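You operate a simulated robot arm through the tools that you are given. There is no shell and no other tool. Be economical: measure what you need, move in short steps, check, and stop when the job is done.

Carry out the task below with a simulated robot arm. There is one attempt and no reset: what you move stays moved.

Task
Switch the tester's fan and power on, then test washer 40.
Fine: fan first; it is hooked up; use the programme on its rating plate; shut the guard; one test.

Only the result counts: the job must be done as asked and must still hold three seconds after the hand-in. Knocking over, shifting, dropping, spilling or breaking anything else fails it.

Robot
A 7-joint arm with a two-finger gripper, on a carriage that runs on a rail from [0, 0.663] to [0, -1.117] (x, y) and turns from -113 to 220 degrees about z. Base frame: it is fixed where the carriage stands at the start and does not move with it; the origin is on the floor, on the carriage's upright axis, x ahead of it, y to its left, z up. Lengths are in m, angles in degrees, forces in N, time in s.
With the tool pointing down near the work surface it reaches from about 0.3 to 0.76 m from the robot's upright axis, wherever it stands. Its first joint turns from -166.0 to 166.0 degrees. Places, roughly: beep switch [0.5, 0.6, 1]; check knob [0.5, 0.3, 0.8]; fan switch [0.6, 0.1, 1.1]; lead clip [-0.5, 1, 1]; plug (4x4x3 cm) [0.4, 0.5, 0.8]; screen knob [0.5, 0.5, 1]; washer [-4.75, 1.25, 1]; washer forty back panel [-0.4, 1.2, 0.9]. Payload 2.45 kg.
The TCP is the grasp point, 0.023 m short of the fingertips. In the tool frame z runs along the fingers and y along their closing line. Largest opening 0.072 m; the body of the gripper starts 0.04 m behind the TCP.
Orientation is that of the tool frame in the base frame, as a unit quaternion [x, y, z, w]. With the fingers straight down and closing along the base's y, the tool's x points along the base's -x, its y along +y and its z along -z.

Tools
- The arm moves only by the tool apply_moves. Its argument "targets" is a list of rows, each an object of numbers (a shift or turn left out is 0, a gripper value left out holds the last): "ax", "ay", "az": the turn, a rotation vector about the tool's x, y, z in degrees; "dx", "dy", "dz": the shift along the tool's x, y, z in mm; "grip": the finger opening in mm, from 0 to 72. In form: [{"ax": .., "ay": .., "az": .., "dx": .., "dy": .., "dz": .., "grip": ..}, ...]. A call has 1 to 12 rows; each row shifts and turns the commanded pose from where the row before left it, along the tool's axes as they then stand. Each row takes 0.2 s and may step no farther than 0.05 m and 8.6 degrees from the row before; otherwise, or with a gripper value out of range, the whole call is refused. Where a pose cannot be reached the arm comes as near as it can. A force on the tool above 40 N (or 10 N above the force at the start of the call, whichever is more), or a blocked arm, ends the call early, and 0.2 s more pass. The fingers move at their own pace (about 0.072 m/s each) and stop on an object; they squeeze with about 42 N. The grip force told is the motor's: it shows also when the fingers shut on nothing. Time passes only in rows, and 0.2 s behind the last, so rows that do not move let the fingers close. The reply holds the time, the measured pose of the TCP, the force on the tool along the base axes, the opening and the grip force, in the units named above and with some noise, with the torque about the TCP (base axes, N m) and any sound that the robot's microphone picked up.
- Cameras (640 x 400 px; columns grow to the right, rows downward): "scene" is now at [0.0178, 0.2001, 1.5176]; the picture's right is [0.18, -0.98, 0.00], its down [-0.72, -0.13, -0.69] and it looks along [0.67, 0.13, -0.73] (base axes); focal length 261 px, centre (320, 200). "wrist" rides on the gripper at [0.077, 0.017, -0.066] in the tool frame; the picture's right is [-0.22, 0.98, 0.00], its down [-0.56, -0.13, -0.82] and it looks along [-0.80, -0.18, 0.57] (tool axes); focal length 234 px, centre (320, 200). There is no depth. A picture from a camera that has moved, and an enlarged one, comes with that camera's place and axes in the base frame and with its lens.
- camera(camera): a new picture of that camera. The clock stands still meanwhile.
- lift_body(by): slides the trunk up (or, below 0, down) by that many m; the arm and the scene camera ride with it, the base frame stays. It gives what a move gives, with no picture.
- roll_base(legs): drives the robot by 1 to 6 legs, each [ahead, left, turn to the left] in m, m and degrees, along the robot's own axes; the way and the turn of a leg run together, so that a leg with both is an arc; at most 1.5 m and 180 degrees a leg. The arm and the cameras ride along, it lands a little off, and it stops where it bumps. It keeps to its track: a leg is cut to what the track allows. It gives what a move gives.
- head_to(pan, tilt): turns the head with the scene camera to pan (to the left, within 155 degrees either way) and tilt (down, from -29 to 69), counted from straight ahead of the robot. It gives what a move gives.
- close_up(camera, box): a new picture of the part [left, top, right, bottom] of that camera's present view, enlarged. The clock stands still meanwhile.
- finish_job(): hands the job in; it is judged then, once.

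Go step by step. Nothing tells you exact positions but the pictures and the camera data: compare them with the known pose of the tool, close in by small moves and look again before you grip or let go. The budget is 120 turns and 82 pictures, counting those below and the enlarged ones. Unless the task says otherwise, let go and move clear before handing in, and close with one line.

The tools are called after "Request:" as a command line: name --argument value ..., lists and objects as JSON in quotes. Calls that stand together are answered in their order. apply_moves: Moves the arm, as the interface text tells. Its arguments: {"type":"object","properties":{"targets":{"type":"array","items":{"type":"object","properties":{"ax":{"type":"number"},"ay":{"type":"number"},"az":{"type":"number"},"dx":{"type":"number"},"dy":{"type":"number"},"dz":{"type":"number"},"grip":{"type":"number"}}}}},"required":["targets"]} The other tools are called the same way: lift_body (by) slides the trunk up or down; roll_base (legs) drives the base; head_to (pan, tilt) turns the head that bears the scene camera; camera (camera) takes a picture; close_up (camera, box) takes an enlarged picture of a part of a camera's view; finish_job () hands the job in.

At the start:

```text
clock: 0.0
ee_pos: [0.2375, 0.4103, 1.2583]
orientation: [0.0, 1.0, 0.001, 0.0]
force: [-0.1, 0.7, -0.2]
ft_torque: [0.02, 0.02, 0.02]
finger_gap: 0.0721
gripper_force: 0.0
trunk travel left (down, up): [-0.525, 0.065]
robot x, y, heading: [0.0013, 0.0058, -0.0]
head pan, tilt: [10.6, 46.7]
```

scene: 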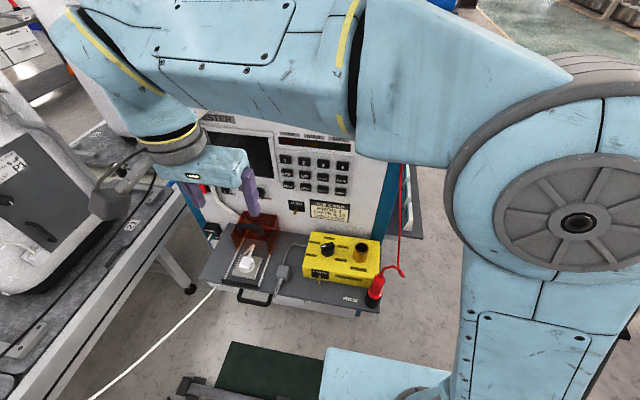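
wrist: 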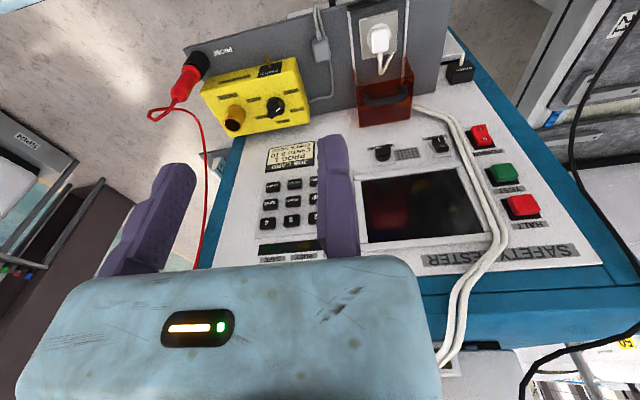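

I see the safety tester panel ahead, with a job card, a keypad, a screen, test/halt buttons, a guard over the socket and a yellow check box. I'll read the labels first.

Request:
close_up --camera "wrist" --box '[340, 60, 600, 270]'

Request:
close_up --camera "wrist" --box '[180, 30, 420, 260]'

Request:
close_up --camera "scene" --box '[190, 110, 420, 310]'

```text
1.90 times, centred on (470, 165) of wrist
camera zoom: at [0.1604, 0.4292, 1.324], right [0.22, 0.98, 0.0], down [0.56, -0.13, 0.82], along [0.8, -0.18, -0.57], focal length 446 px, centre (34, 267)
```

zoom: 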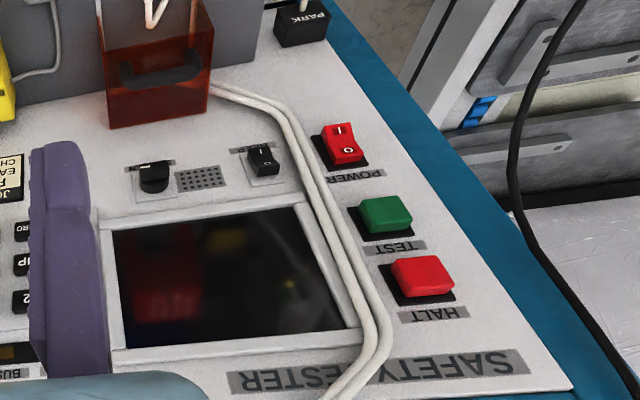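

```text
1.74 times, centred on (300, 145) of wrist
camera zoom: at [0.1604, 0.4292, 1.324], right [0.22, 0.98, 0.0], down [0.56, -0.13, 0.82], along [0.8, -0.18, -0.57], focal length 407 px, centre (355, 296)
```

zoom: 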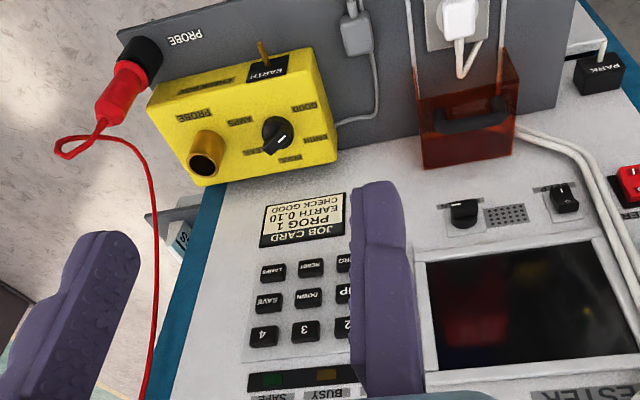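

```text
2.00 times, centred on (305, 210) of scene
camera zoom: at [0.0178, 0.2001, 1.5176], right [0.18, -0.98, 0.0], down [-0.72, -0.13, -0.69], along [0.67, 0.13, -0.73], focal length 522 px, centre (350, 180)
```

zoom: 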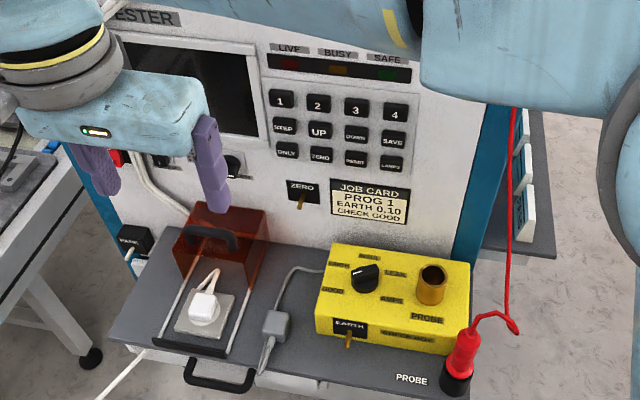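

The job card isn't the washer's rating plate, so I need to read that on washer 40, behind and to the left. I also need to see the fan switch.

Request:
head_to --pan 110 --tilt 25

Request:
camera --camera "scene"

Request:
head_to --pan 0 --tilt 30

Request:
camera --camera "scene"

```text
clock: 1.8
ee_pos: [0.2384, 0.411, 1.2586]
orientation: [-0.001, 1.0, 0.0, 0.0]
force: [-0.1, 0.2, -0.3]
ft_torque: [-0.01, -0.02, 0.03]
finger_gap: 0.0721
gripper_force: 0.1
trunk travel left (down, up): [-0.525, 0.065]
robot x, y, heading: [0.0022, -0.0002, -0.1]
head pan, tilt: [110.0, 25.0]
```

```text
76 pictures are left
camera scene: at [-0.0922, 0.272, 1.5506], right [0.94, 0.34, 0.0], down [0.14, -0.4, -0.91], along [-0.31, 0.85, -0.42], focal length 261 px, centre (320, 200)
```

scene: 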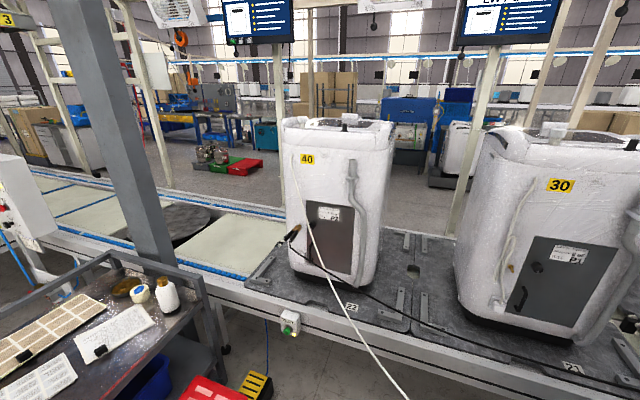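

```text
clock: 3.6
ee_pos: [0.2373, 0.4115, 1.2581]
orientation: [0.0, 1.0, 0.0, 0.0]
force: [0.0, 0.4, 0.0]
ft_torque: [0.02, -0.02, -0.01]
finger_gap: 0.072
gripper_force: 0.0
trunk travel left (down, up): [-0.525, 0.065]
robot x, y, heading: [0.0008, -0.0008, -0.0]
head pan, tilt: [0.0, 30.0]
```

```text
75 pictures are left
camera scene: at [0.0297, 0.1855, 1.5426], right [0.0, -1.0, 0.0], down [-0.5, 0.0, -0.87], along [0.87, 0.0, -0.5], focal length 261 px, centre (320, 200)
```

scene: 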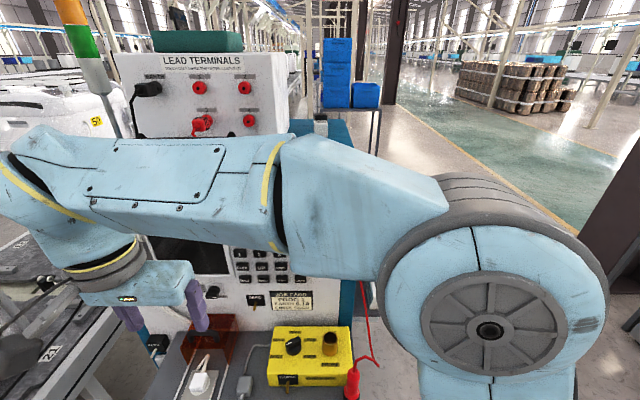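

Request:
head_to --pan 110 --tilt 25

Request:
close_up --camera "scene" --box '[270, 190, 370, 280]'

Request:
close_up --camera "scene" --box '[310, 200, 346, 224]'

Request:
close_up --camera "scene" --box '[220, 0, 600, 50]'

Request:
head_to --pan 0 --tilt 30

Request:
close_up --camera "scene" --box '[110, 40, 360, 150]'

```text
clock: 5.5
ee_pos: [0.2379, 0.4105, 1.2577]
orientation: [0.0, 1.0, 0.0, 0.0]
force: [0.2, -0.1, -0.4]
ft_torque: [-0.01, -0.03, -0.03]
finger_gap: 0.072
gripper_force: 0.1
trunk travel left (down, up): [-0.525, 0.065]
robot x, y, heading: [0.0026, 0.0006, 0.0]
head pan, tilt: [110.0, 25.0]
```

```text
4.44 times, centred on (320, 235) of scene
camera zoom: at [-0.0922, 0.272, 1.5506], right [0.94, 0.34, 0.0], down [0.14, -0.4, -0.91], along [-0.31, 0.85, -0.42], focal length 1160 px, centre (320, 44)
```

zoom: 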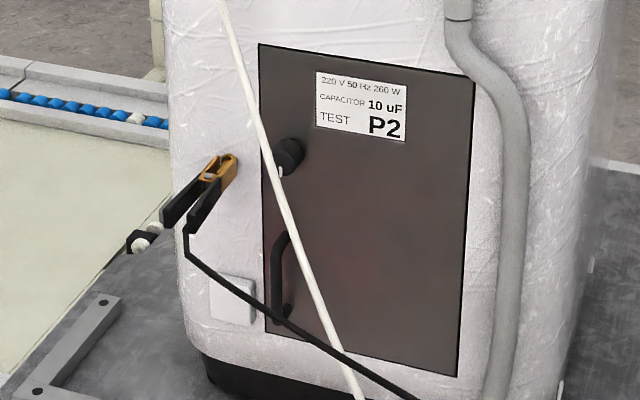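

```text
16.00 times, centred on (328, 212) of scene
camera zoom: at [-0.0922, 0.272, 1.5506], right [0.94, 0.34, 0.0], down [0.14, -0.4, -0.91], along [-0.31, 0.85, -0.42], focal length 4177 px, centre (192, 8)
```

zoom: 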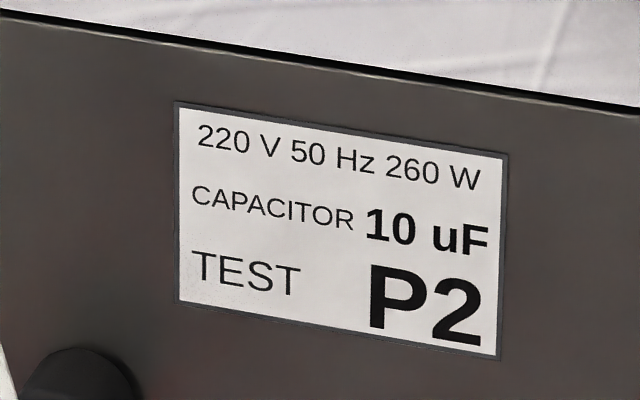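

```text
1.68 times, centred on (410, 25) of scene
camera zoom: at [-0.0922, 0.272, 1.5506], right [0.94, 0.34, 0.0], down [0.14, -0.4, -0.91], along [-0.31, 0.85, -0.42], focal length 440 px, centre (168, 495)
```

zoom: 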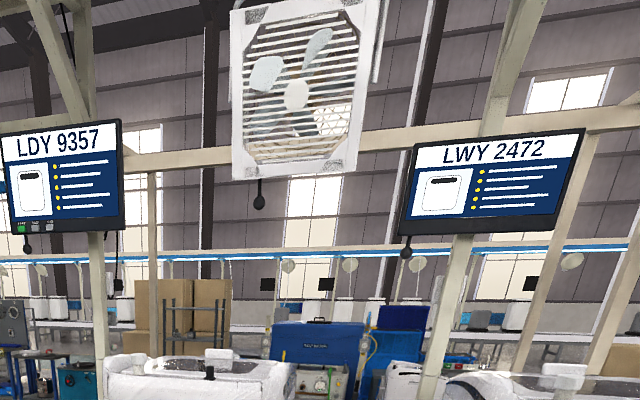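

```text
clock: 7.4
ee_pos: [0.2373, 0.4107, 1.2577]
orientation: [0.0, 1.0, 0.0, 0.0]
force: [0.2, 0.6, -0.4]
ft_torque: [0.01, 0.02, 0.0]
finger_gap: 0.072
gripper_force: 0.0
trunk travel left (down, up): [-0.525, 0.065]
robot x, y, heading: [-0.0009, -0.0014, 0.3]
head pan, tilt: [0.0, 30.0]
```

```text
2.56 times, centred on (235, 95) of scene
camera zoom: at [0.0297, 0.1855, 1.5426], right [0.0, -1.0, 0.0], down [-0.5, 0.0, -0.87], along [0.87, 0.0, -0.5], focal length 668 px, centre (538, 469)
```

zoom: 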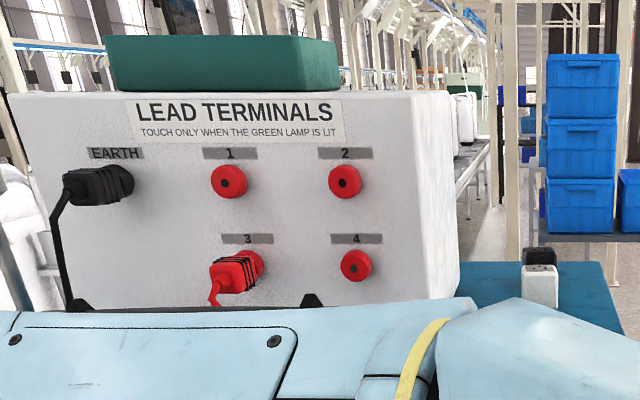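

The rating plate on washer 40 says P2, so the key is "2". I'll move the arm right to look at the tester's right side, where the fan switch should be.

Request:
apply_moves --targets '[{"dy": -50}, {"dy": -50}, {"dy": -50}, {"dy": -50}, {"dy": -50}]'

Request:
camera --camera "wrist"

Request:
camera --camera "scene"

```text
clock: 8.6
ee_pos: [0.2358, 0.1607, 1.2572]
orientation: [0.0, 1.0, 0.001, 0.0]
force: [0.6, 1.1, 0.5]
ft_torque: [-0.02, 0.02, -0.01]
finger_gap: 0.0721
gripper_force: 0.0
trunk travel left (down, up): [-0.525, 0.065]
robot x, y, heading: [-0.0011, 0.0012, -0.0]
head pan, tilt: [0.0, 30.0]
```

```text
70 pictures are left
camera wrist: at [0.1589, 0.1788, 1.3241], right [0.22, 0.98, 0.0], down [0.56, -0.13, 0.82], along [0.8, -0.18, -0.57], focal length 234 px, centre (320, 200)
```

wrist: 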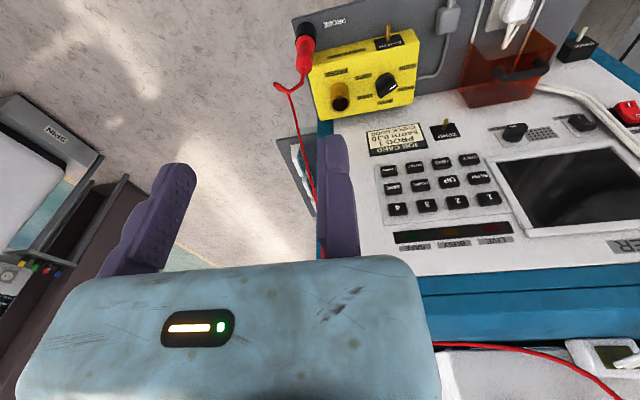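

```text
69 pictures are left
camera scene: at [0.0297, 0.1853, 1.5426], right [0.0, -1.0, 0.0], down [-0.5, 0.0, -0.87], along [0.87, 0.0, -0.5], focal length 261 px, centre (320, 200)
```

scene: 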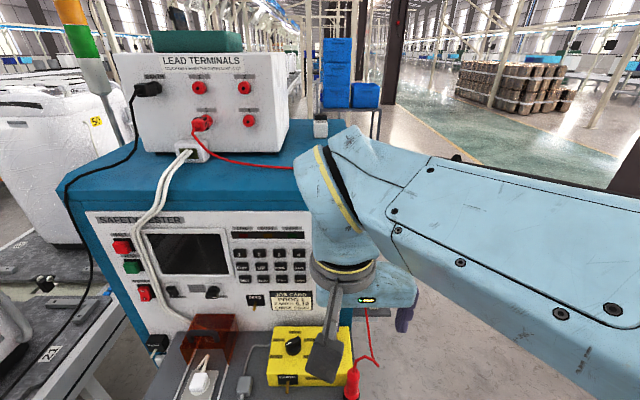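

Request:
close_up --camera "wrist" --box '[260, 120, 330, 260]'

Request:
close_up --camera "scene" --box '[60, 190, 380, 400]'

```text
2.86 times, centred on (295, 190) of wrist
camera zoom: at [0.1589, 0.1788, 1.3241], right [0.22, 0.98, 0.0], down [0.56, -0.13, 0.82], along [0.8, -0.18, -0.57], focal length 669 px, centre (391, 229)
```

zoom: 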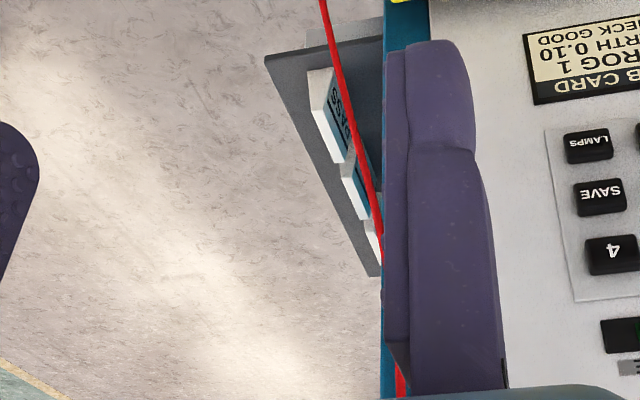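

```text
1.90 times, centred on (220, 295) of scene
camera zoom: at [0.0297, 0.1853, 1.5426], right [0.0, -1.0, 0.0], down [-0.5, 0.0, -0.87], along [0.87, 0.0, -0.5], focal length 497 px, centre (510, 19)
```

zoom: 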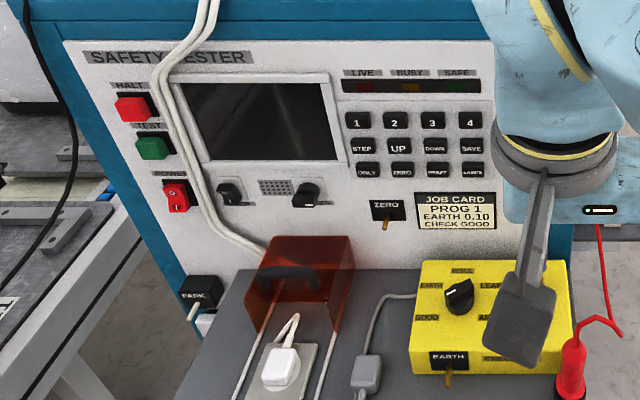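

The fan switch is likely on the tester's right side, hidden by the arm. I'll drive to the right along the rail and look back.

Request:
roll_base --legs '[[0, -0.6, 0]]'

Request:
head_to --pan 40 --tilt 30

Request:
camera --camera "scene"

Request:
camera --camera "wrist"

```text
clock: 12.0
ee_pos: [0.2372, -0.4322, 1.2587]
orientation: [-0.001, 1.0, 0.0, 0.0]
force: [0.8, 0.6, 0.1]
ft_torque: [0.02, 0.06, 0.01]
finger_gap: 0.072
gripper_force: 0.1
trunk travel left (down, up): [-0.525, 0.065]
robot x, y, heading: [-0.0012, -0.5944, -0.2]
head pan, tilt: [0.0, 30.0]
```

```text
clock: 13.1
ee_pos: [0.2365, -0.4321, 1.2569]
orientation: [0.0, 1.0, 0.0, 0.0]
force: [0.4, -0.3, -0.1]
ft_torque: [0.03, 0.01, -0.01]
finger_gap: 0.072
gripper_force: 0.1
trunk travel left (down, up): [-0.525, 0.065]
robot x, y, heading: [0.0009, -0.5917, 0.2]
head pan, tilt: [40.0, 30.0]
```

```text
66 pictures are left
camera scene: at [0.0087, -0.3505, 1.5426], right [0.64, -0.77, 0.0], down [-0.38, -0.32, -0.87], along [0.66, 0.56, -0.5], focal length 261 px, centre (320, 200)
```

scene: 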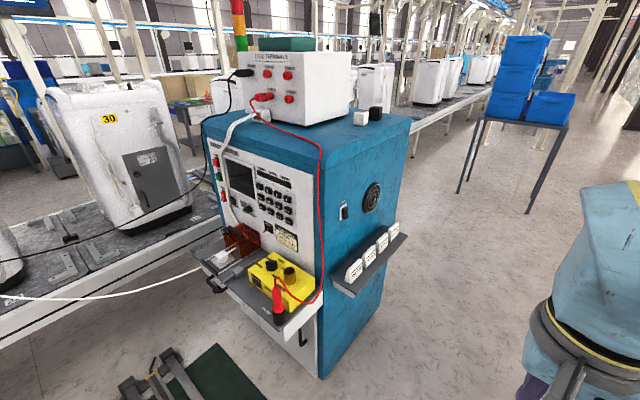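

```text
65 pictures are left
camera wrist: at [0.1593, -0.4145, 1.3241], right [0.22, 0.98, 0.0], down [0.56, -0.13, 0.82], along [0.8, -0.18, -0.57], focal length 234 px, centre (320, 200)
```

wrist: 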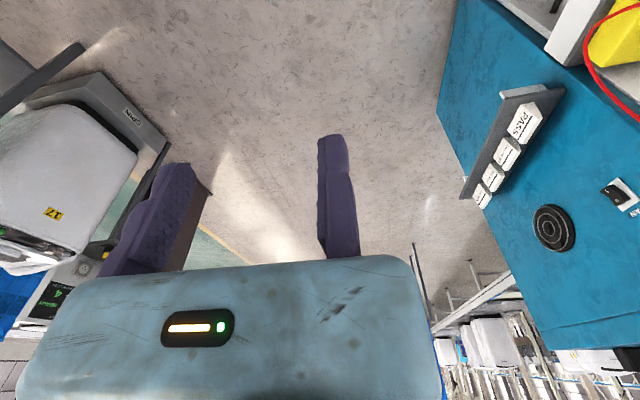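

The fan switch is on the right side, beside the round fan grille. I'll zoom in on it.

Request:
close_up --camera "scene" --box '[325, 190, 357, 230]'

Request:
close_up --camera "wrist" --box '[520, 140, 640, 260]'

Request:
close_up --camera "scene" --box '[180, 120, 340, 360]'

```text
10.00 times, centred on (341, 210) of scene
camera zoom: at [0.0087, -0.3505, 1.5426], right [0.64, -0.77, 0.0], down [-0.38, -0.32, -0.87], along [0.66, 0.56, -0.5], focal length 2611 px, centre (110, 100)
```

zoom: 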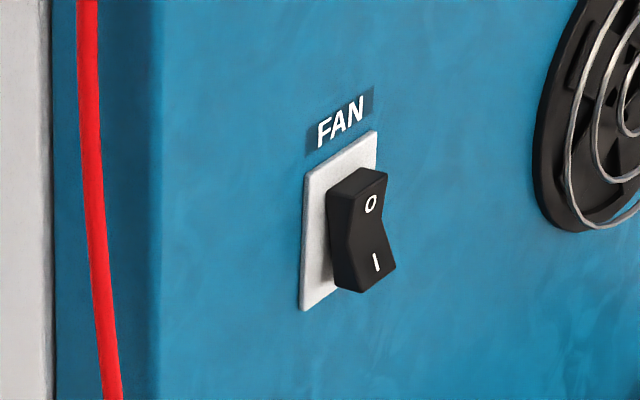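

```text
3.33 times, centred on (580, 200) of wrist
camera zoom: at [0.1593, -0.4145, 1.3241], right [0.22, 0.98, 0.0], down [0.56, -0.13, 0.82], along [0.8, -0.18, -0.57], focal length 781 px, centre (-547, 200)
```

zoom: 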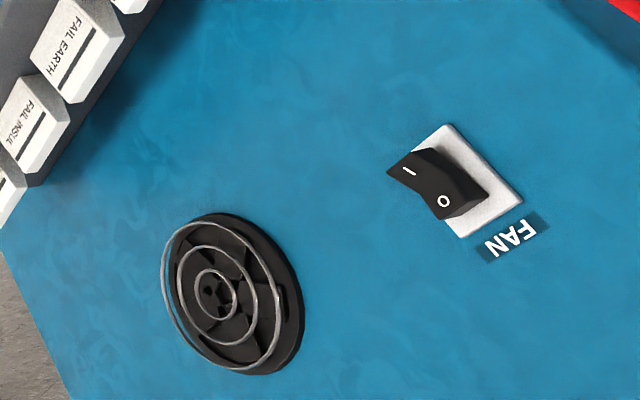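

```text
1.67 times, centred on (260, 240) of scene
camera zoom: at [0.0087, -0.3505, 1.5426], right [0.64, -0.77, 0.0], down [-0.38, -0.32, -0.87], along [0.66, 0.56, -0.5], focal length 435 px, centre (420, 133)
```

zoom: 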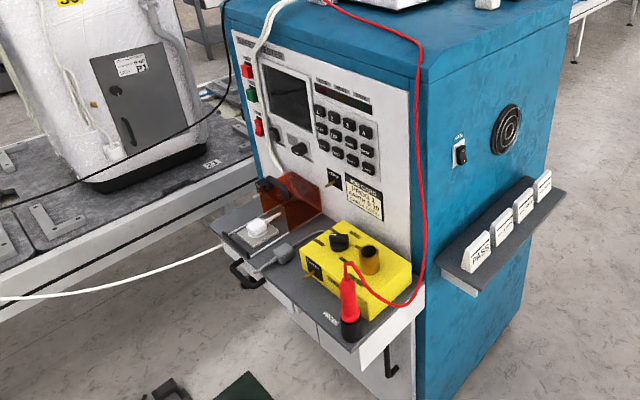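

The rocker is at about (0.68, 0.10, 1.03) and its O side is pressed. I'll move the arm out, then turn the tool horizontal so it points at +y.

Request:
apply_moves --targets '[{"dx": -50, "grip": 0}, {"dx": -50}, {"dx": -50}, {"dx": -50}, {"dx": -50}]'

Request:
apply_moves --targets '[{"az": 8.2}, {"az": 8.2}, {"az": 8.2}, {"az": 8.2}, {"az": 8.2}, {"az": 8.2}, {"az": 8.2}, {"az": 8.2}, {"az": 8.2}, {"az": 8.2}, {"az": 8}]'

Request:
apply_moves --targets '[{"ay": 8.2}, {"ay": 8.2}, {"ay": 8.2}, {"ay": 8.2}, {"ay": 8.2}, {"ay": 8.2}, {"ay": 8.2}, {"ay": 8.2}, {"ay": 8.2}, {"ay": 8.2}, {"ay": 8}]'

Request:
camera --camera "scene"

Request:
camera --camera "wrist"

```text
clock: 14.3
ee_pos: [0.4876, -0.432, 1.2597]
orientation: [0.0, 1.0, 0.0, 0.0]
force: [-0.4, -0.3, -0.7]
ft_torque: [0.01, -0.03, -0.02]
finger_gap: 0.0
gripper_force: 27.9
trunk travel left (down, up): [-0.525, 0.065]
robot x, y, heading: [-0.0012, -0.5917, 0.3]
head pan, tilt: [40.0, 30.0]
```

```text
clock: 16.7
ee_pos: [0.4851, -0.4324, 1.2581]
orientation: [0.708, 0.706, 0.001, 0.0]
force: [-0.6, 0.5, 0.3]
ft_torque: [-0.01, -0.02, 0.04]
finger_gap: 0.0002
gripper_force: 28.4
trunk travel left (down, up): [-0.525, 0.065]
robot x, y, heading: [0.0011, -0.5915, 0.2]
head pan, tilt: [40.0, 30.0]
```

```text
clock: 19.1
ee_pos: [0.4867, -0.4327, 1.2579]
orientation: [0.5, 0.5, 0.501, -0.5]
force: [-0.3, 0.0, 0.5]
ft_torque: [-0.01, -0.02, 0.0]
finger_gap: 0.0
gripper_force: 28.2
trunk travel left (down, up): [-0.525, 0.065]
robot x, y, heading: [0.0021, -0.5963, -0.3]
head pan, tilt: [40.0, 30.0]
```

```text
61 pictures are left
camera scene: at [0.0086, -0.3505, 1.5426], right [0.64, -0.77, 0.0], down [-0.38, -0.32, -0.87], along [0.66, 0.56, -0.5], focal length 261 px, centre (320, 200)
```

scene: 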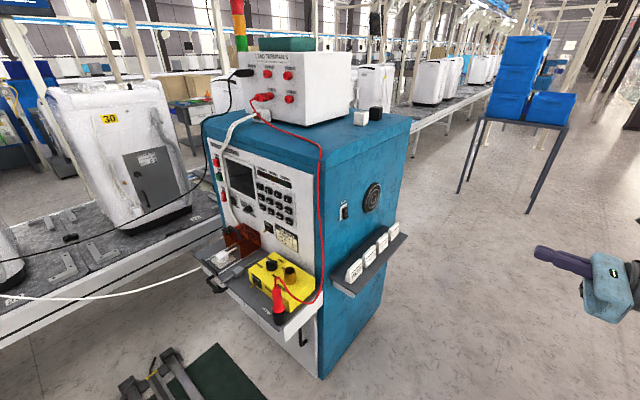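

```text
60 pictures are left
camera wrist: at [0.5041, -0.4975, 1.3358], right [0.98, 0.0, -0.22], down [-0.13, -0.82, -0.56], along [-0.18, 0.58, -0.8], focal length 234 px, centre (320, 200)
```

wrist: 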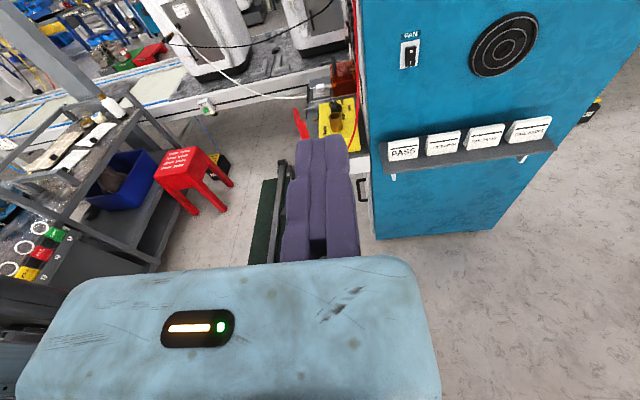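

Request:
roll_base --legs '[[0, 0.2, 0]]'

Request:
apply_moves --targets '[{"dy": 36, "dx": -33}, {"dy": 36, "dx": -33}, {"dy": 36, "dx": -33}, {"dy": 36, "dx": -33}, {"dy": 36, "dx": -33}, {"dx": -40}, {"dz": 45}, {"dz": 45}, {"dz": 45}]'

Request:
camera --camera "wrist"

Request:
camera --camera "scene"

```text
clock: 20.7
ee_pos: [0.4854, -0.2325, 1.2579]
orientation: [0.5, 0.501, 0.5, -0.5]
force: [0.2, 0.5, -0.1]
ft_torque: [0.0, 0.01, 0.02]
finger_gap: 0.0002
gripper_force: 29.0
trunk travel left (down, up): [-0.525, 0.065]
robot x, y, heading: [-0.0011, -0.3947, -0.0]
head pan, tilt: [40.0, 30.0]
```

```text
clock: 22.7
ee_pos: [0.6667, -0.0953, 1.0524]
orientation: [0.5, 0.501, 0.5, -0.5]
force: [-0.3, -0.6, -0.6]
ft_torque: [-0.01, 0.04, 0.0]
finger_gap: 0.0
gripper_force: 28.3
trunk travel left (down, up): [-0.525, 0.065]
robot x, y, heading: [0.0026, -0.3913, -0.0]
head pan, tilt: [40.0, 30.0]
```

```text
59 pictures are left
camera wrist: at [0.684, -0.1613, 1.1303], right [0.98, 0.0, -0.22], down [-0.13, -0.82, -0.56], along [-0.18, 0.57, -0.8], focal length 234 px, centre (320, 200)
```

wrist: 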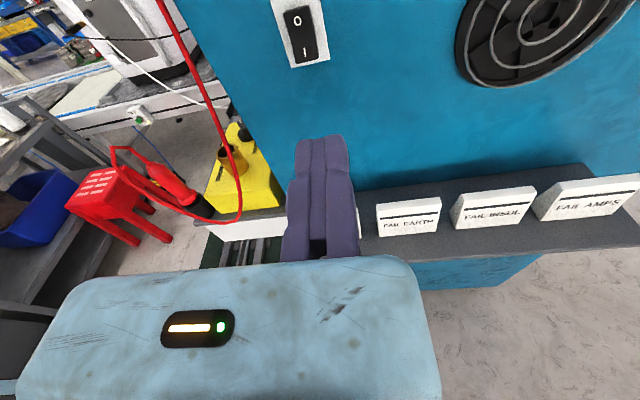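

```text
58 pictures are left
camera scene: at [0.0087, -0.1507, 1.5426], right [0.64, -0.77, 0.0], down [-0.38, -0.32, -0.87], along [0.66, 0.56, -0.5], focal length 261 px, centre (320, 200)
```

scene: 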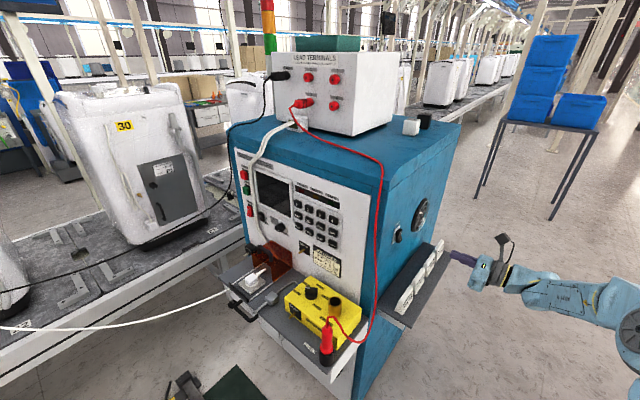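

Request:
apply_moves --targets '[{"dx": -22, "dy": -15}, {"dz": 45}, {"dz": 45}, {"dz": 30}]'

Request:
camera --camera "wrist"

Request:
close_up --camera "scene" --box '[360, 190, 460, 280]'

```text
clock: 23.7
ee_pos: [0.6526, 0.0216, 1.0315]
orientation: [0.5, 0.5, 0.5, -0.5]
force: [-1.0, -0.3, 0.2]
ft_torque: [0.01, 0.0, 0.01]
finger_gap: 0.0
gripper_force: 28.6
trunk travel left (down, up): [-0.525, 0.065]
robot x, y, heading: [-0.0001, -0.3952, 0.1]
head pan, tilt: [40.0, 30.0]
```

```text
57 pictures are left
camera wrist: at [0.6701, -0.0427, 1.1088], right [0.98, 0.0, -0.22], down [-0.13, -0.82, -0.56], along [-0.18, 0.57, -0.8], focal length 234 px, centre (320, 200)
```

wrist: 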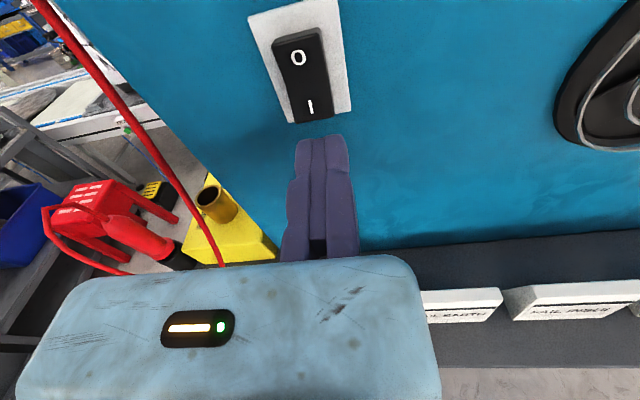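

```text
4.44 times, centred on (410, 235) of scene
camera zoom: at [0.0088, -0.1506, 1.5426], right [0.64, -0.77, 0.0], down [-0.38, -0.32, -0.87], along [0.66, 0.56, -0.5], focal length 1160 px, centre (-80, 44)
```

zoom: 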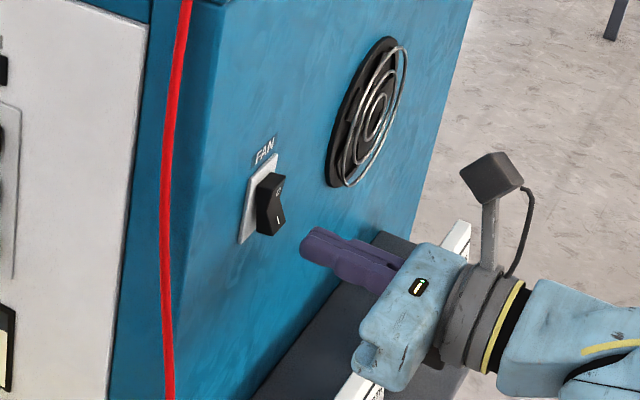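

The fingertip lines up with the "I" end of the rocker, so I'll press it gently.

Request:
apply_moves --targets '[{"dx": -2, "dy": -3, "dz": 20}, {"dz": 8}, {"dz": 5}, {"dz": 4}, {"dz": 4}, {"dz": 3}]'

Request:
close_up --camera "scene" --box '[360, 190, 460, 280]'

```text
clock: 24.5
ee_pos: [0.6525, 0.0429, 1.0264]
orientation: [0.504, 0.499, 0.5, -0.497]
force: [-4.7, -11.9, 1.8]
ft_torque: [0.15, -0.14, 0.12]
finger_gap: 0.0058
gripper_force: 28.4
trunk travel left (down, up): [-0.525, 0.065]
robot x, y, heading: [0.0034, -0.3947, -0.3]
head pan, tilt: [40.0, 30.0]
stopped in row 3: the force on the tool passed its limit at 51 N (the readings are from after the stop); the commanded pose is now the measured one
```

```text
4.44 times, centred on (410, 235) of scene
camera zoom: at [0.0091, -0.153, 1.543], right [0.64, -0.77, 0.0], down [-0.38, -0.32, -0.87], along [0.67, 0.56, -0.5], focal length 1160 px, centre (-80, 44)
```

zoom: 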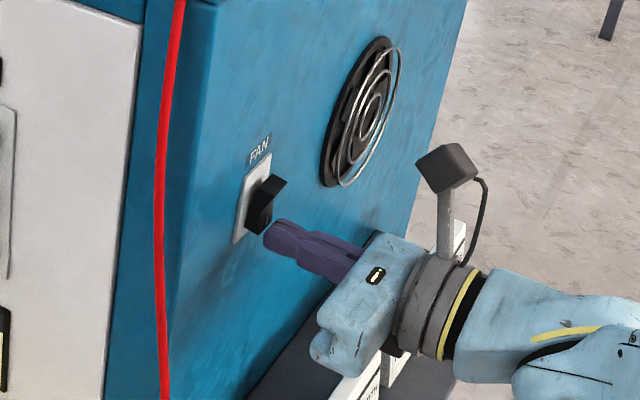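

The rocker has flipped to I. I'll back off and confirm.

Request:
apply_moves --targets '[{"dz": -30, "grip": 0}, {"dz": -50}, {"dz": -50}, {"dz": -50}]'

Request:
close_up --camera "scene" --box '[360, 190, 460, 280]'

```text
clock: 25.5
ee_pos: [0.6509, -0.1332, 1.0274]
orientation: [0.503, 0.499, 0.5, -0.498]
force: [-0.3, -0.2, 0.2]
ft_torque: [0.0, -0.02, 0.02]
finger_gap: 0.0002
gripper_force: 28.3
trunk travel left (down, up): [-0.525, 0.065]
robot x, y, heading: [0.0016, -0.3948, -0.1]
head pan, tilt: [40.0, 30.0]
```

```text
4.44 times, centred on (410, 235) of scene
camera zoom: at [0.0092, -0.1513, 1.5426], right [0.64, -0.77, 0.0], down [-0.38, -0.32, -0.87], along [0.66, 0.55, -0.5], focal length 1160 px, centre (-80, 44)
```

zoom: 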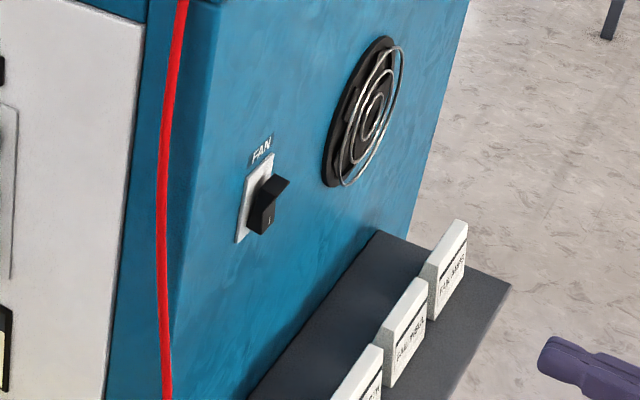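

The fan is on and its blades look to be running. Next I'll turn the tool to face the front panel (+x) in free space.

Request:
apply_moves --targets '[{"dx": 40, "dy": -40}, {"dx": 40, "dy": -40}, {"dx": 40, "dy": -40}, {"dx": 40, "dy": -40}, {"dx": 20}]'

Request:
apply_moves --targets '[{"ax": -8.2}, {"ax": -8.2}, {"ax": -8.2}, {"ax": -8.2}, {"ax": -8.2}, {"ax": -8.2}, {"ax": -8.2}, {"ax": -8.2}, {"ax": -8.2}, {"ax": -8.2}, {"ax": -8}]'

Request:
apply_moves --targets '[{"dz": -40}, {"dz": -30}]'

Request:
camera --camera "scene"

```text
refused: row 1 steps farther than a row can; nothing moved
```

```text
clock: 27.9
ee_pos: [0.6517, -0.1373, 1.0263]
orientation: [0.708, -0.003, 0.706, 0.005]
force: [0.9, -0.8, -0.3]
ft_torque: [0.01, 0.02, 0.06]
finger_gap: 0.0
gripper_force: 27.8
out of reach, approached as far as the arm can: row 9
trunk travel left (down, up): [-0.525, 0.065]
robot x, y, heading: [0.0013, -0.3949, -0.2]
head pan, tilt: [40.0, 30.0]
```

```text
clock: 28.5
ee_pos: [0.5805, -0.1326, 1.0273]
orientation: [0.708, 0.001, 0.706, 0.003]
force: [0.6, -1.0, -0.5]
ft_torque: [-0.01, 0.0, -0.02]
finger_gap: 0.0001
gripper_force: 28.4
trunk travel left (down, up): [-0.525, 0.065]
robot x, y, heading: [-0.002, -0.3928, -0.1]
head pan, tilt: [40.0, 30.0]
```

```text
53 pictures are left
camera scene: at [0.0092, -0.1513, 1.5426], right [0.64, -0.77, 0.0], down [-0.38, -0.32, -0.87], along [0.66, 0.56, -0.5], focal length 261 px, centre (320, 200)
```

scene: 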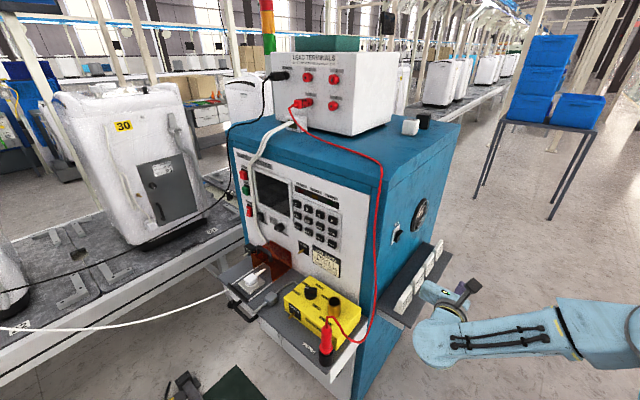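

Request:
apply_moves --targets '[{"dz": -35, "dx": 30}, {"dz": -35, "dx": 30}, {"dz": -35, "dx": 30}, {"dz": -35, "dx": 30}, {"dz": -20, "dx": 30}]'

Request:
roll_base --legs '[[0, 0.38, 0]]'

Request:
camera --camera "wrist"

Request:
camera --camera "scene"

```text
clock: 29.7
ee_pos: [0.4199, -0.1315, 1.1779]
orientation: [0.708, 0.0, 0.707, 0.004]
force: [-0.6, -0.4, 1.3]
ft_torque: [0.02, 0.01, -0.02]
finger_gap: 0.0
gripper_force: 29.4
trunk travel left (down, up): [-0.525, 0.065]
robot x, y, heading: [0.0011, -0.3937, -0.2]
head pan, tilt: [40.0, 30.0]
```

```text
clock: 32.1
ee_pos: [0.4198, 0.2489, 1.1762]
orientation: [0.708, 0.001, 0.706, 0.003]
force: [0.1, 0.2, 1.3]
ft_torque: [-0.07, 0.0, 0.03]
finger_gap: 0.0
gripper_force: 28.6
trunk travel left (down, up): [-0.525, 0.065]
robot x, y, heading: [-0.0019, -0.0124, 0.1]
head pan, tilt: [40.0, 30.0]
```

```text
52 pictures are left
camera wrist: at [0.3548, 0.2325, 1.2553], right [0.0, -0.98, -0.21], down [-0.82, 0.12, -0.56], along [0.57, 0.17, -0.8], focal length 234 px, centre (320, 200)
```

wrist: 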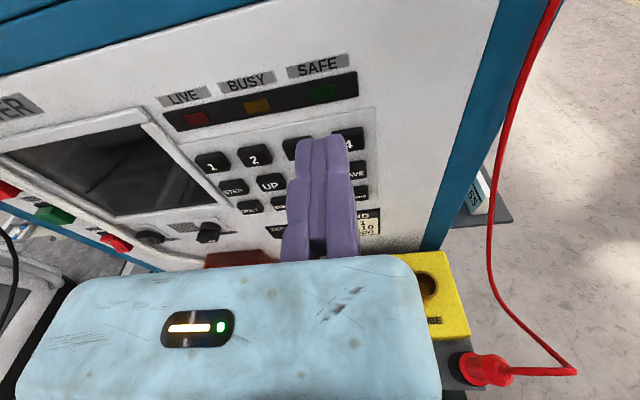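

```text
51 pictures are left
camera scene: at [0.0082, 0.2273, 1.5426], right [0.64, -0.77, 0.0], down [-0.38, -0.32, -0.87], along [0.66, 0.56, -0.5], focal length 261 px, centre (320, 200)
```

scene: 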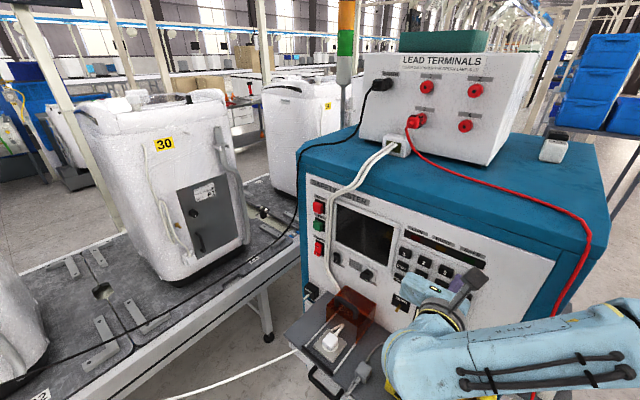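

The power rocker triangulates to about (0.53, 0.67, 0.956). I'll move the arm in front of it.

Request:
apply_moves --targets '[{"dy": -48}, {"dy": -48}, {"dy": -48}, {"dy": -48}, {"dy": -48}, {"dy": -48}, {"dy": -48}, {"dy": -48}, {"dy": -35, "dx": -30}, {"dx": -48}, {"dx": -48}, {"dx": -48}]'

Request:
camera --camera "wrist"

Request:
camera --camera "scene"

```text
clock: 34.7
ee_pos: [0.4202, 0.6666, 1.0026]
orientation: [0.707, -0.001, 0.707, 0.002]
force: [-0.5, -0.1, 0.4]
ft_torque: [0.0, 0.04, 0.02]
finger_gap: 0.0001
gripper_force: 28.0
trunk travel left (down, up): [-0.525, 0.065]
robot x, y, heading: [0.0045, -0.0172, 0.1]
head pan, tilt: [40.0, 30.0]
```

```text
50 pictures are left
camera wrist: at [0.3549, 0.6498, 1.0803], right [0.0, -0.98, -0.21], down [-0.82, 0.12, -0.56], along [0.57, 0.17, -0.8], focal length 234 px, centre (320, 200)
```

wrist: 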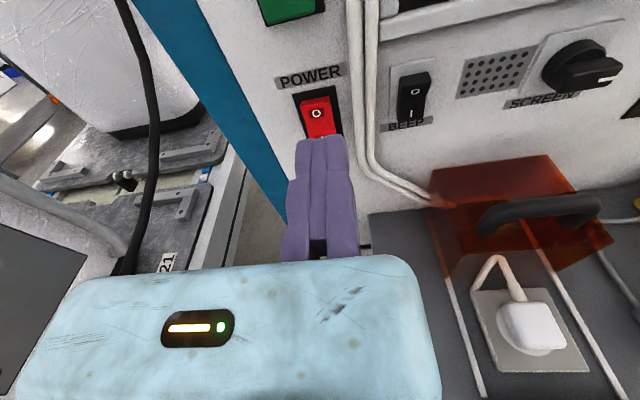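

```text
49 pictures are left
camera scene: at [0.0081, 0.2273, 1.5427], right [0.64, -0.77, 0.0], down [-0.38, -0.32, -0.87], along [0.66, 0.56, -0.5], focal length 261 px, centre (320, 200)
```

scene: 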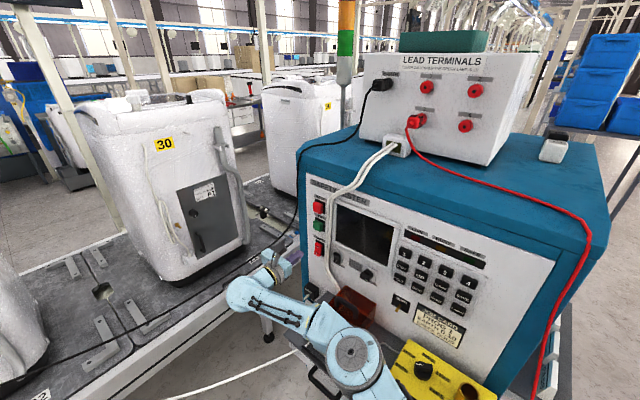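

Request:
close_up --camera "scene" --box '[270, 190, 370, 290]'

Request:
close_up --camera "wrist" --box '[260, 60, 370, 150]'

```text
4.00 times, centred on (320, 240) of scene
camera zoom: at [0.0081, 0.2273, 1.5427], right [0.64, -0.77, 0.0], down [-0.38, -0.32, -0.87], along [0.66, 0.56, -0.5], focal length 1044 px, centre (320, 40)
```

zoom: 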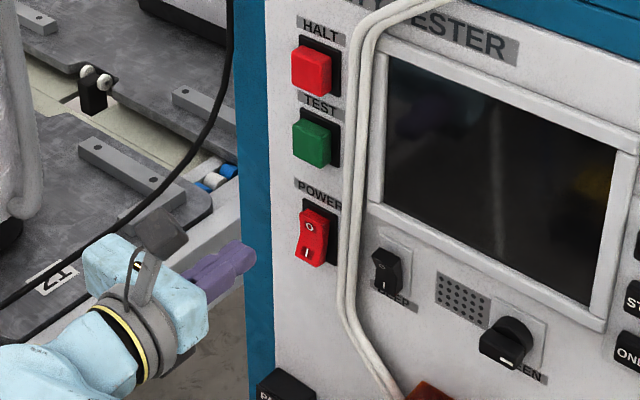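

```text
4.44 times, centred on (315, 105) of wrist
camera zoom: at [0.3549, 0.6498, 1.0803], right [0.0, -0.98, -0.21], down [-0.82, 0.12, -0.56], along [0.57, 0.17, -0.8], focal length 1041 px, centre (342, 622)
```

zoom: 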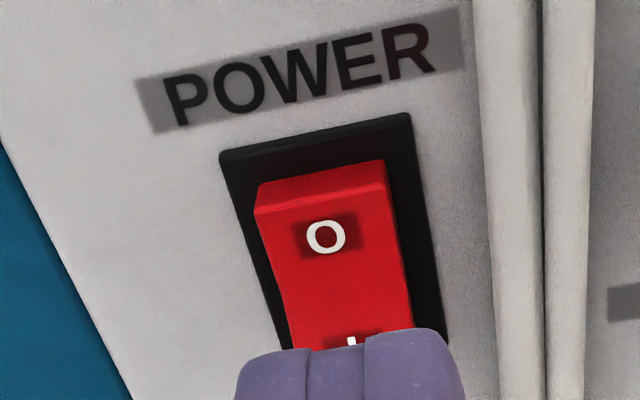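

Request:
apply_moves --targets '[{"dx": -35, "dy": -12}, {"dx": -33}, {"dz": 40}]'

Request:
camera --camera "wrist"

Request:
close_up --camera "scene" --box '[270, 190, 370, 290]'

```text
clock: 35.5
ee_pos: [0.46, 0.6734, 0.9303]
orientation: [0.708, 0.001, 0.706, 0.004]
force: [0.7, -0.4, 0.3]
ft_torque: [0.0, 0.0, 0.0]
finger_gap: 0.0
gripper_force: 28.4
out of reach, approached as far as the arm can: row 3
trunk travel left (down, up): [-0.525, 0.065]
robot x, y, heading: [-0.0042, -0.0118, 0.2]
head pan, tilt: [40.0, 30.0]
```

```text
46 pictures are left
camera wrist: at [0.3949, 0.6572, 1.0078], right [0.0, -0.98, -0.21], down [-0.82, 0.12, -0.56], along [0.57, 0.17, -0.8], focal length 234 px, centre (320, 200)
```

wrist: 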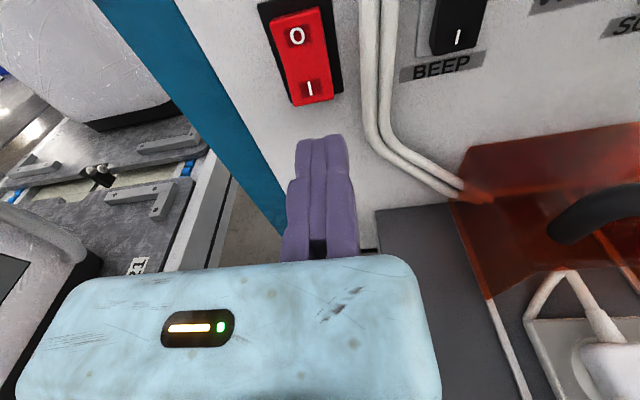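

```text
4.00 times, centred on (320, 240) of scene
camera zoom: at [0.0089, 0.2271, 1.5427], right [0.64, -0.77, 0.0], down [-0.38, -0.32, -0.87], along [0.66, 0.56, -0.5], focal length 1044 px, centre (320, 40)
```

zoom: 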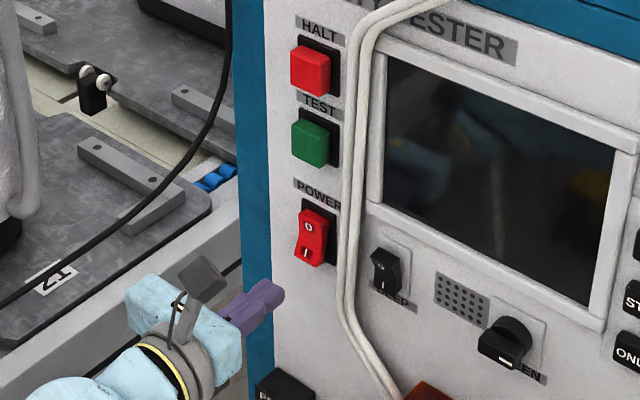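

The arm is near its reach limit here. I'll back off and shift the carriage left.

Request:
apply_moves --targets '[{"dz": -40}, {"dx": 45}, {"dx": 45}, {"dy": 50}, {"dy": 50}, {"dy": 50}]'

Request:
roll_base --legs '[[0, 0.15, 0]]'

```text
clock: 36.9
ee_pos: [0.4187, 0.5231, 1.0211]
orientation: [0.708, 0.001, 0.706, 0.002]
force: [-0.1, 0.7, 0.1]
ft_torque: [0.01, 0.0, 0.01]
finger_gap: 0.0
gripper_force: 28.3
trunk travel left (down, up): [-0.525, 0.065]
robot x, y, heading: [-0.0029, -0.0164, 0.0]
head pan, tilt: [40.0, 30.0]
```

```text
clock: 38.3
ee_pos: [0.4197, 0.6753, 1.0227]
orientation: [0.708, 0.002, 0.706, 0.002]
force: [-0.7, -0.2, 0.0]
ft_torque: [-0.01, 0.0, -0.01]
finger_gap: 0.0001
gripper_force: 28.6
trunk travel left (down, up): [-0.525, 0.065]
robot x, y, heading: [0.0008, 0.1375, 0.1]
head pan, tilt: [40.0, 30.0]
```

Request:
apply_moves --targets '[{"dx": -45, "dy": -4}, {"dx": -43}, {"dz": 40}, {"dz": 15}]'

Request:
camera --camera "wrist"

```text
clock: 39.3
ee_pos: [0.4731, 0.6775, 0.9345]
orientation: [0.708, 0.001, 0.706, 0.003]
force: [0.1, 0.1, 0.5]
ft_torque: [-0.04, -0.02, -0.01]
finger_gap: 0.0
gripper_force: 28.8
trunk travel left (down, up): [-0.525, 0.065]
robot x, y, heading: [-0.0034, 0.1345, -0.1]
head pan, tilt: [40.0, 30.0]
```

```text
44 pictures are left
camera wrist: at [0.4088, 0.6621, 1.012], right [0.0, -0.98, -0.21], down [-0.82, 0.12, -0.56], along [0.57, 0.17, -0.8], focal length 234 px, centre (320, 200)
```

wrist: 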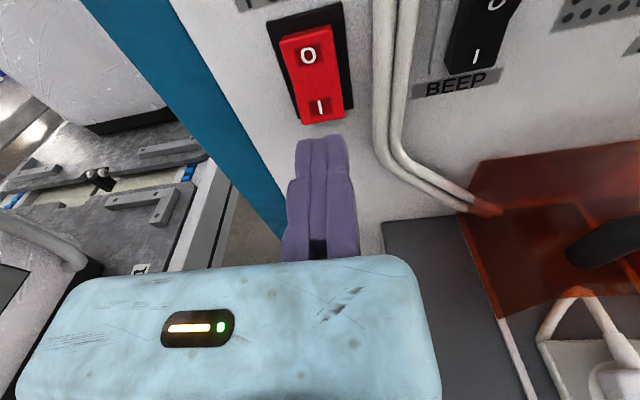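

Request:
apply_moves --targets '[{"dz": 10}, {"dz": 6}, {"dz": 5}, {"dz": 5}, {"dz": 5}, {"dz": 4}]'

Request:
camera --camera "wrist"

```text
clock: 40.7
ee_pos: [0.5045, 0.6789, 0.9333]
orientation: [0.709, 0.002, 0.705, 0.002]
force: [-26.5, -9.6, -5.8]
ft_torque: [-0.06, -0.05, -0.3]
finger_gap: 0.0058
gripper_force: 28.3
trunk travel left (down, up): [-0.525, 0.065]
robot x, y, heading: [0.0, 0.1339, 0.1]
head pan, tilt: [40.0, 30.0]
```

```text
43 pictures are left
camera wrist: at [0.4405, 0.6622, 1.0115], right [0.0, -0.98, -0.21], down [-0.82, 0.12, -0.56], along [0.57, 0.17, -0.8], focal length 234 px, centre (320, 200)
```

wrist: 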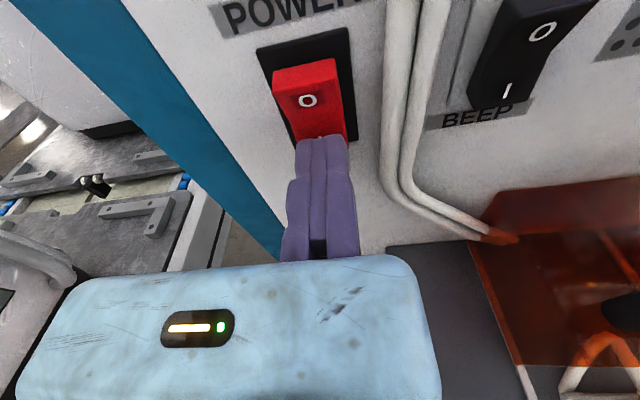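

The power rocker has flipped, with the O end now standing out. I'll back off and look at the panel.

Request:
apply_moves --targets '[{"dz": -40, "grip": 0}, {"dz": -45}, {"dx": 45}, {"dx": 45}]'

Request:
camera --camera "scene"

Request:
camera --camera "wrist"

```text
clock: 41.7
ee_pos: [0.4243, 0.6773, 1.025]
orientation: [0.708, 0.001, 0.707, 0.002]
force: [0.4, -0.6, -0.1]
ft_torque: [-0.02, -0.02, 0.0]
finger_gap: 0.0
gripper_force: 28.7
trunk travel left (down, up): [-0.525, 0.065]
robot x, y, heading: [-0.0023, 0.128, 0.2]
head pan, tilt: [40.0, 30.0]
```

```text
42 pictures are left
camera scene: at [0.0085, 0.3769, 1.5425], right [0.64, -0.77, 0.0], down [-0.38, -0.32, -0.87], along [0.66, 0.56, -0.5], focal length 261 px, centre (320, 200)
```

scene: 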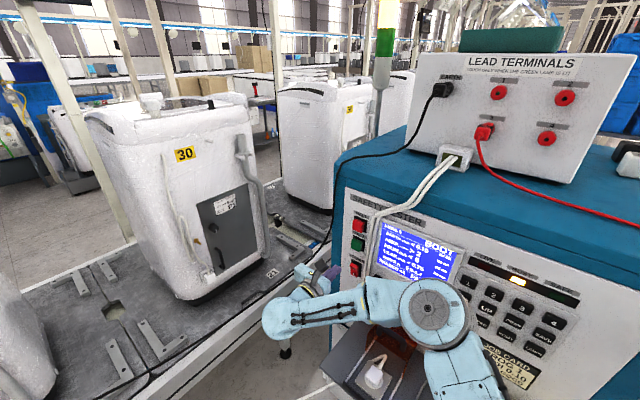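

```text
41 pictures are left
camera wrist: at [0.359, 0.662, 1.1018], right [0.0, -0.98, -0.21], down [-0.82, 0.12, -0.56], along [0.57, 0.17, -0.8], focal length 234 px, centre (320, 200)
```

wrist: 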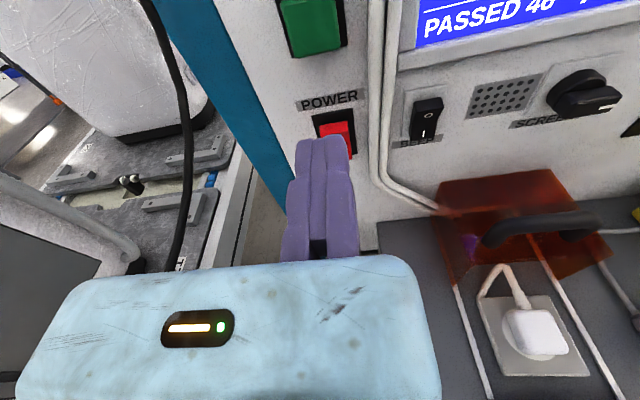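

The tester is booting. I'll read the screen and locate the keys.

Request:
close_up --camera "scene" --box '[340, 180, 580, 380]'

Request:
close_up --camera "scene" --box '[370, 215, 470, 285]'

```text
2.00 times, centred on (460, 280) of scene
camera zoom: at [0.0085, 0.3769, 1.5425], right [0.64, -0.77, 0.0], down [-0.38, -0.32, -0.87], along [0.66, 0.56, -0.5], focal length 522 px, centre (40, 40)
```

zoom: 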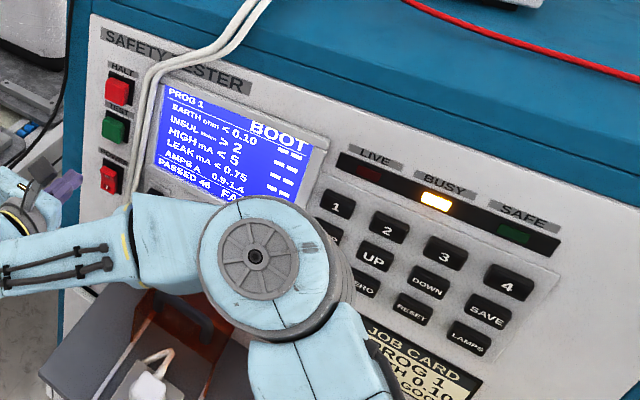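

```text
5.71 times, centred on (420, 250) of scene
camera zoom: at [0.0085, 0.3769, 1.5425], right [0.64, -0.77, 0.0], down [-0.38, -0.32, -0.87], along [0.66, 0.56, -0.5], focal length 1492 px, centre (-251, -86)
```

zoom: 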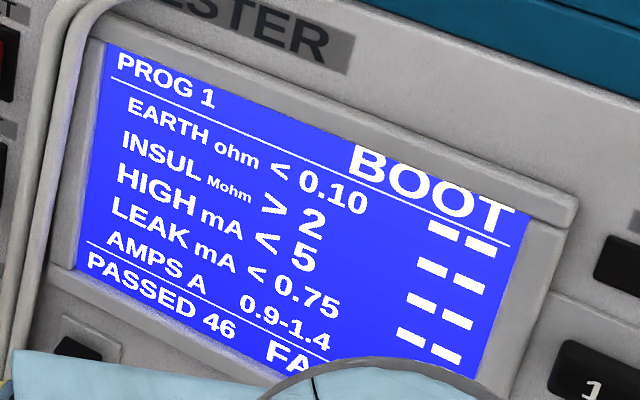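

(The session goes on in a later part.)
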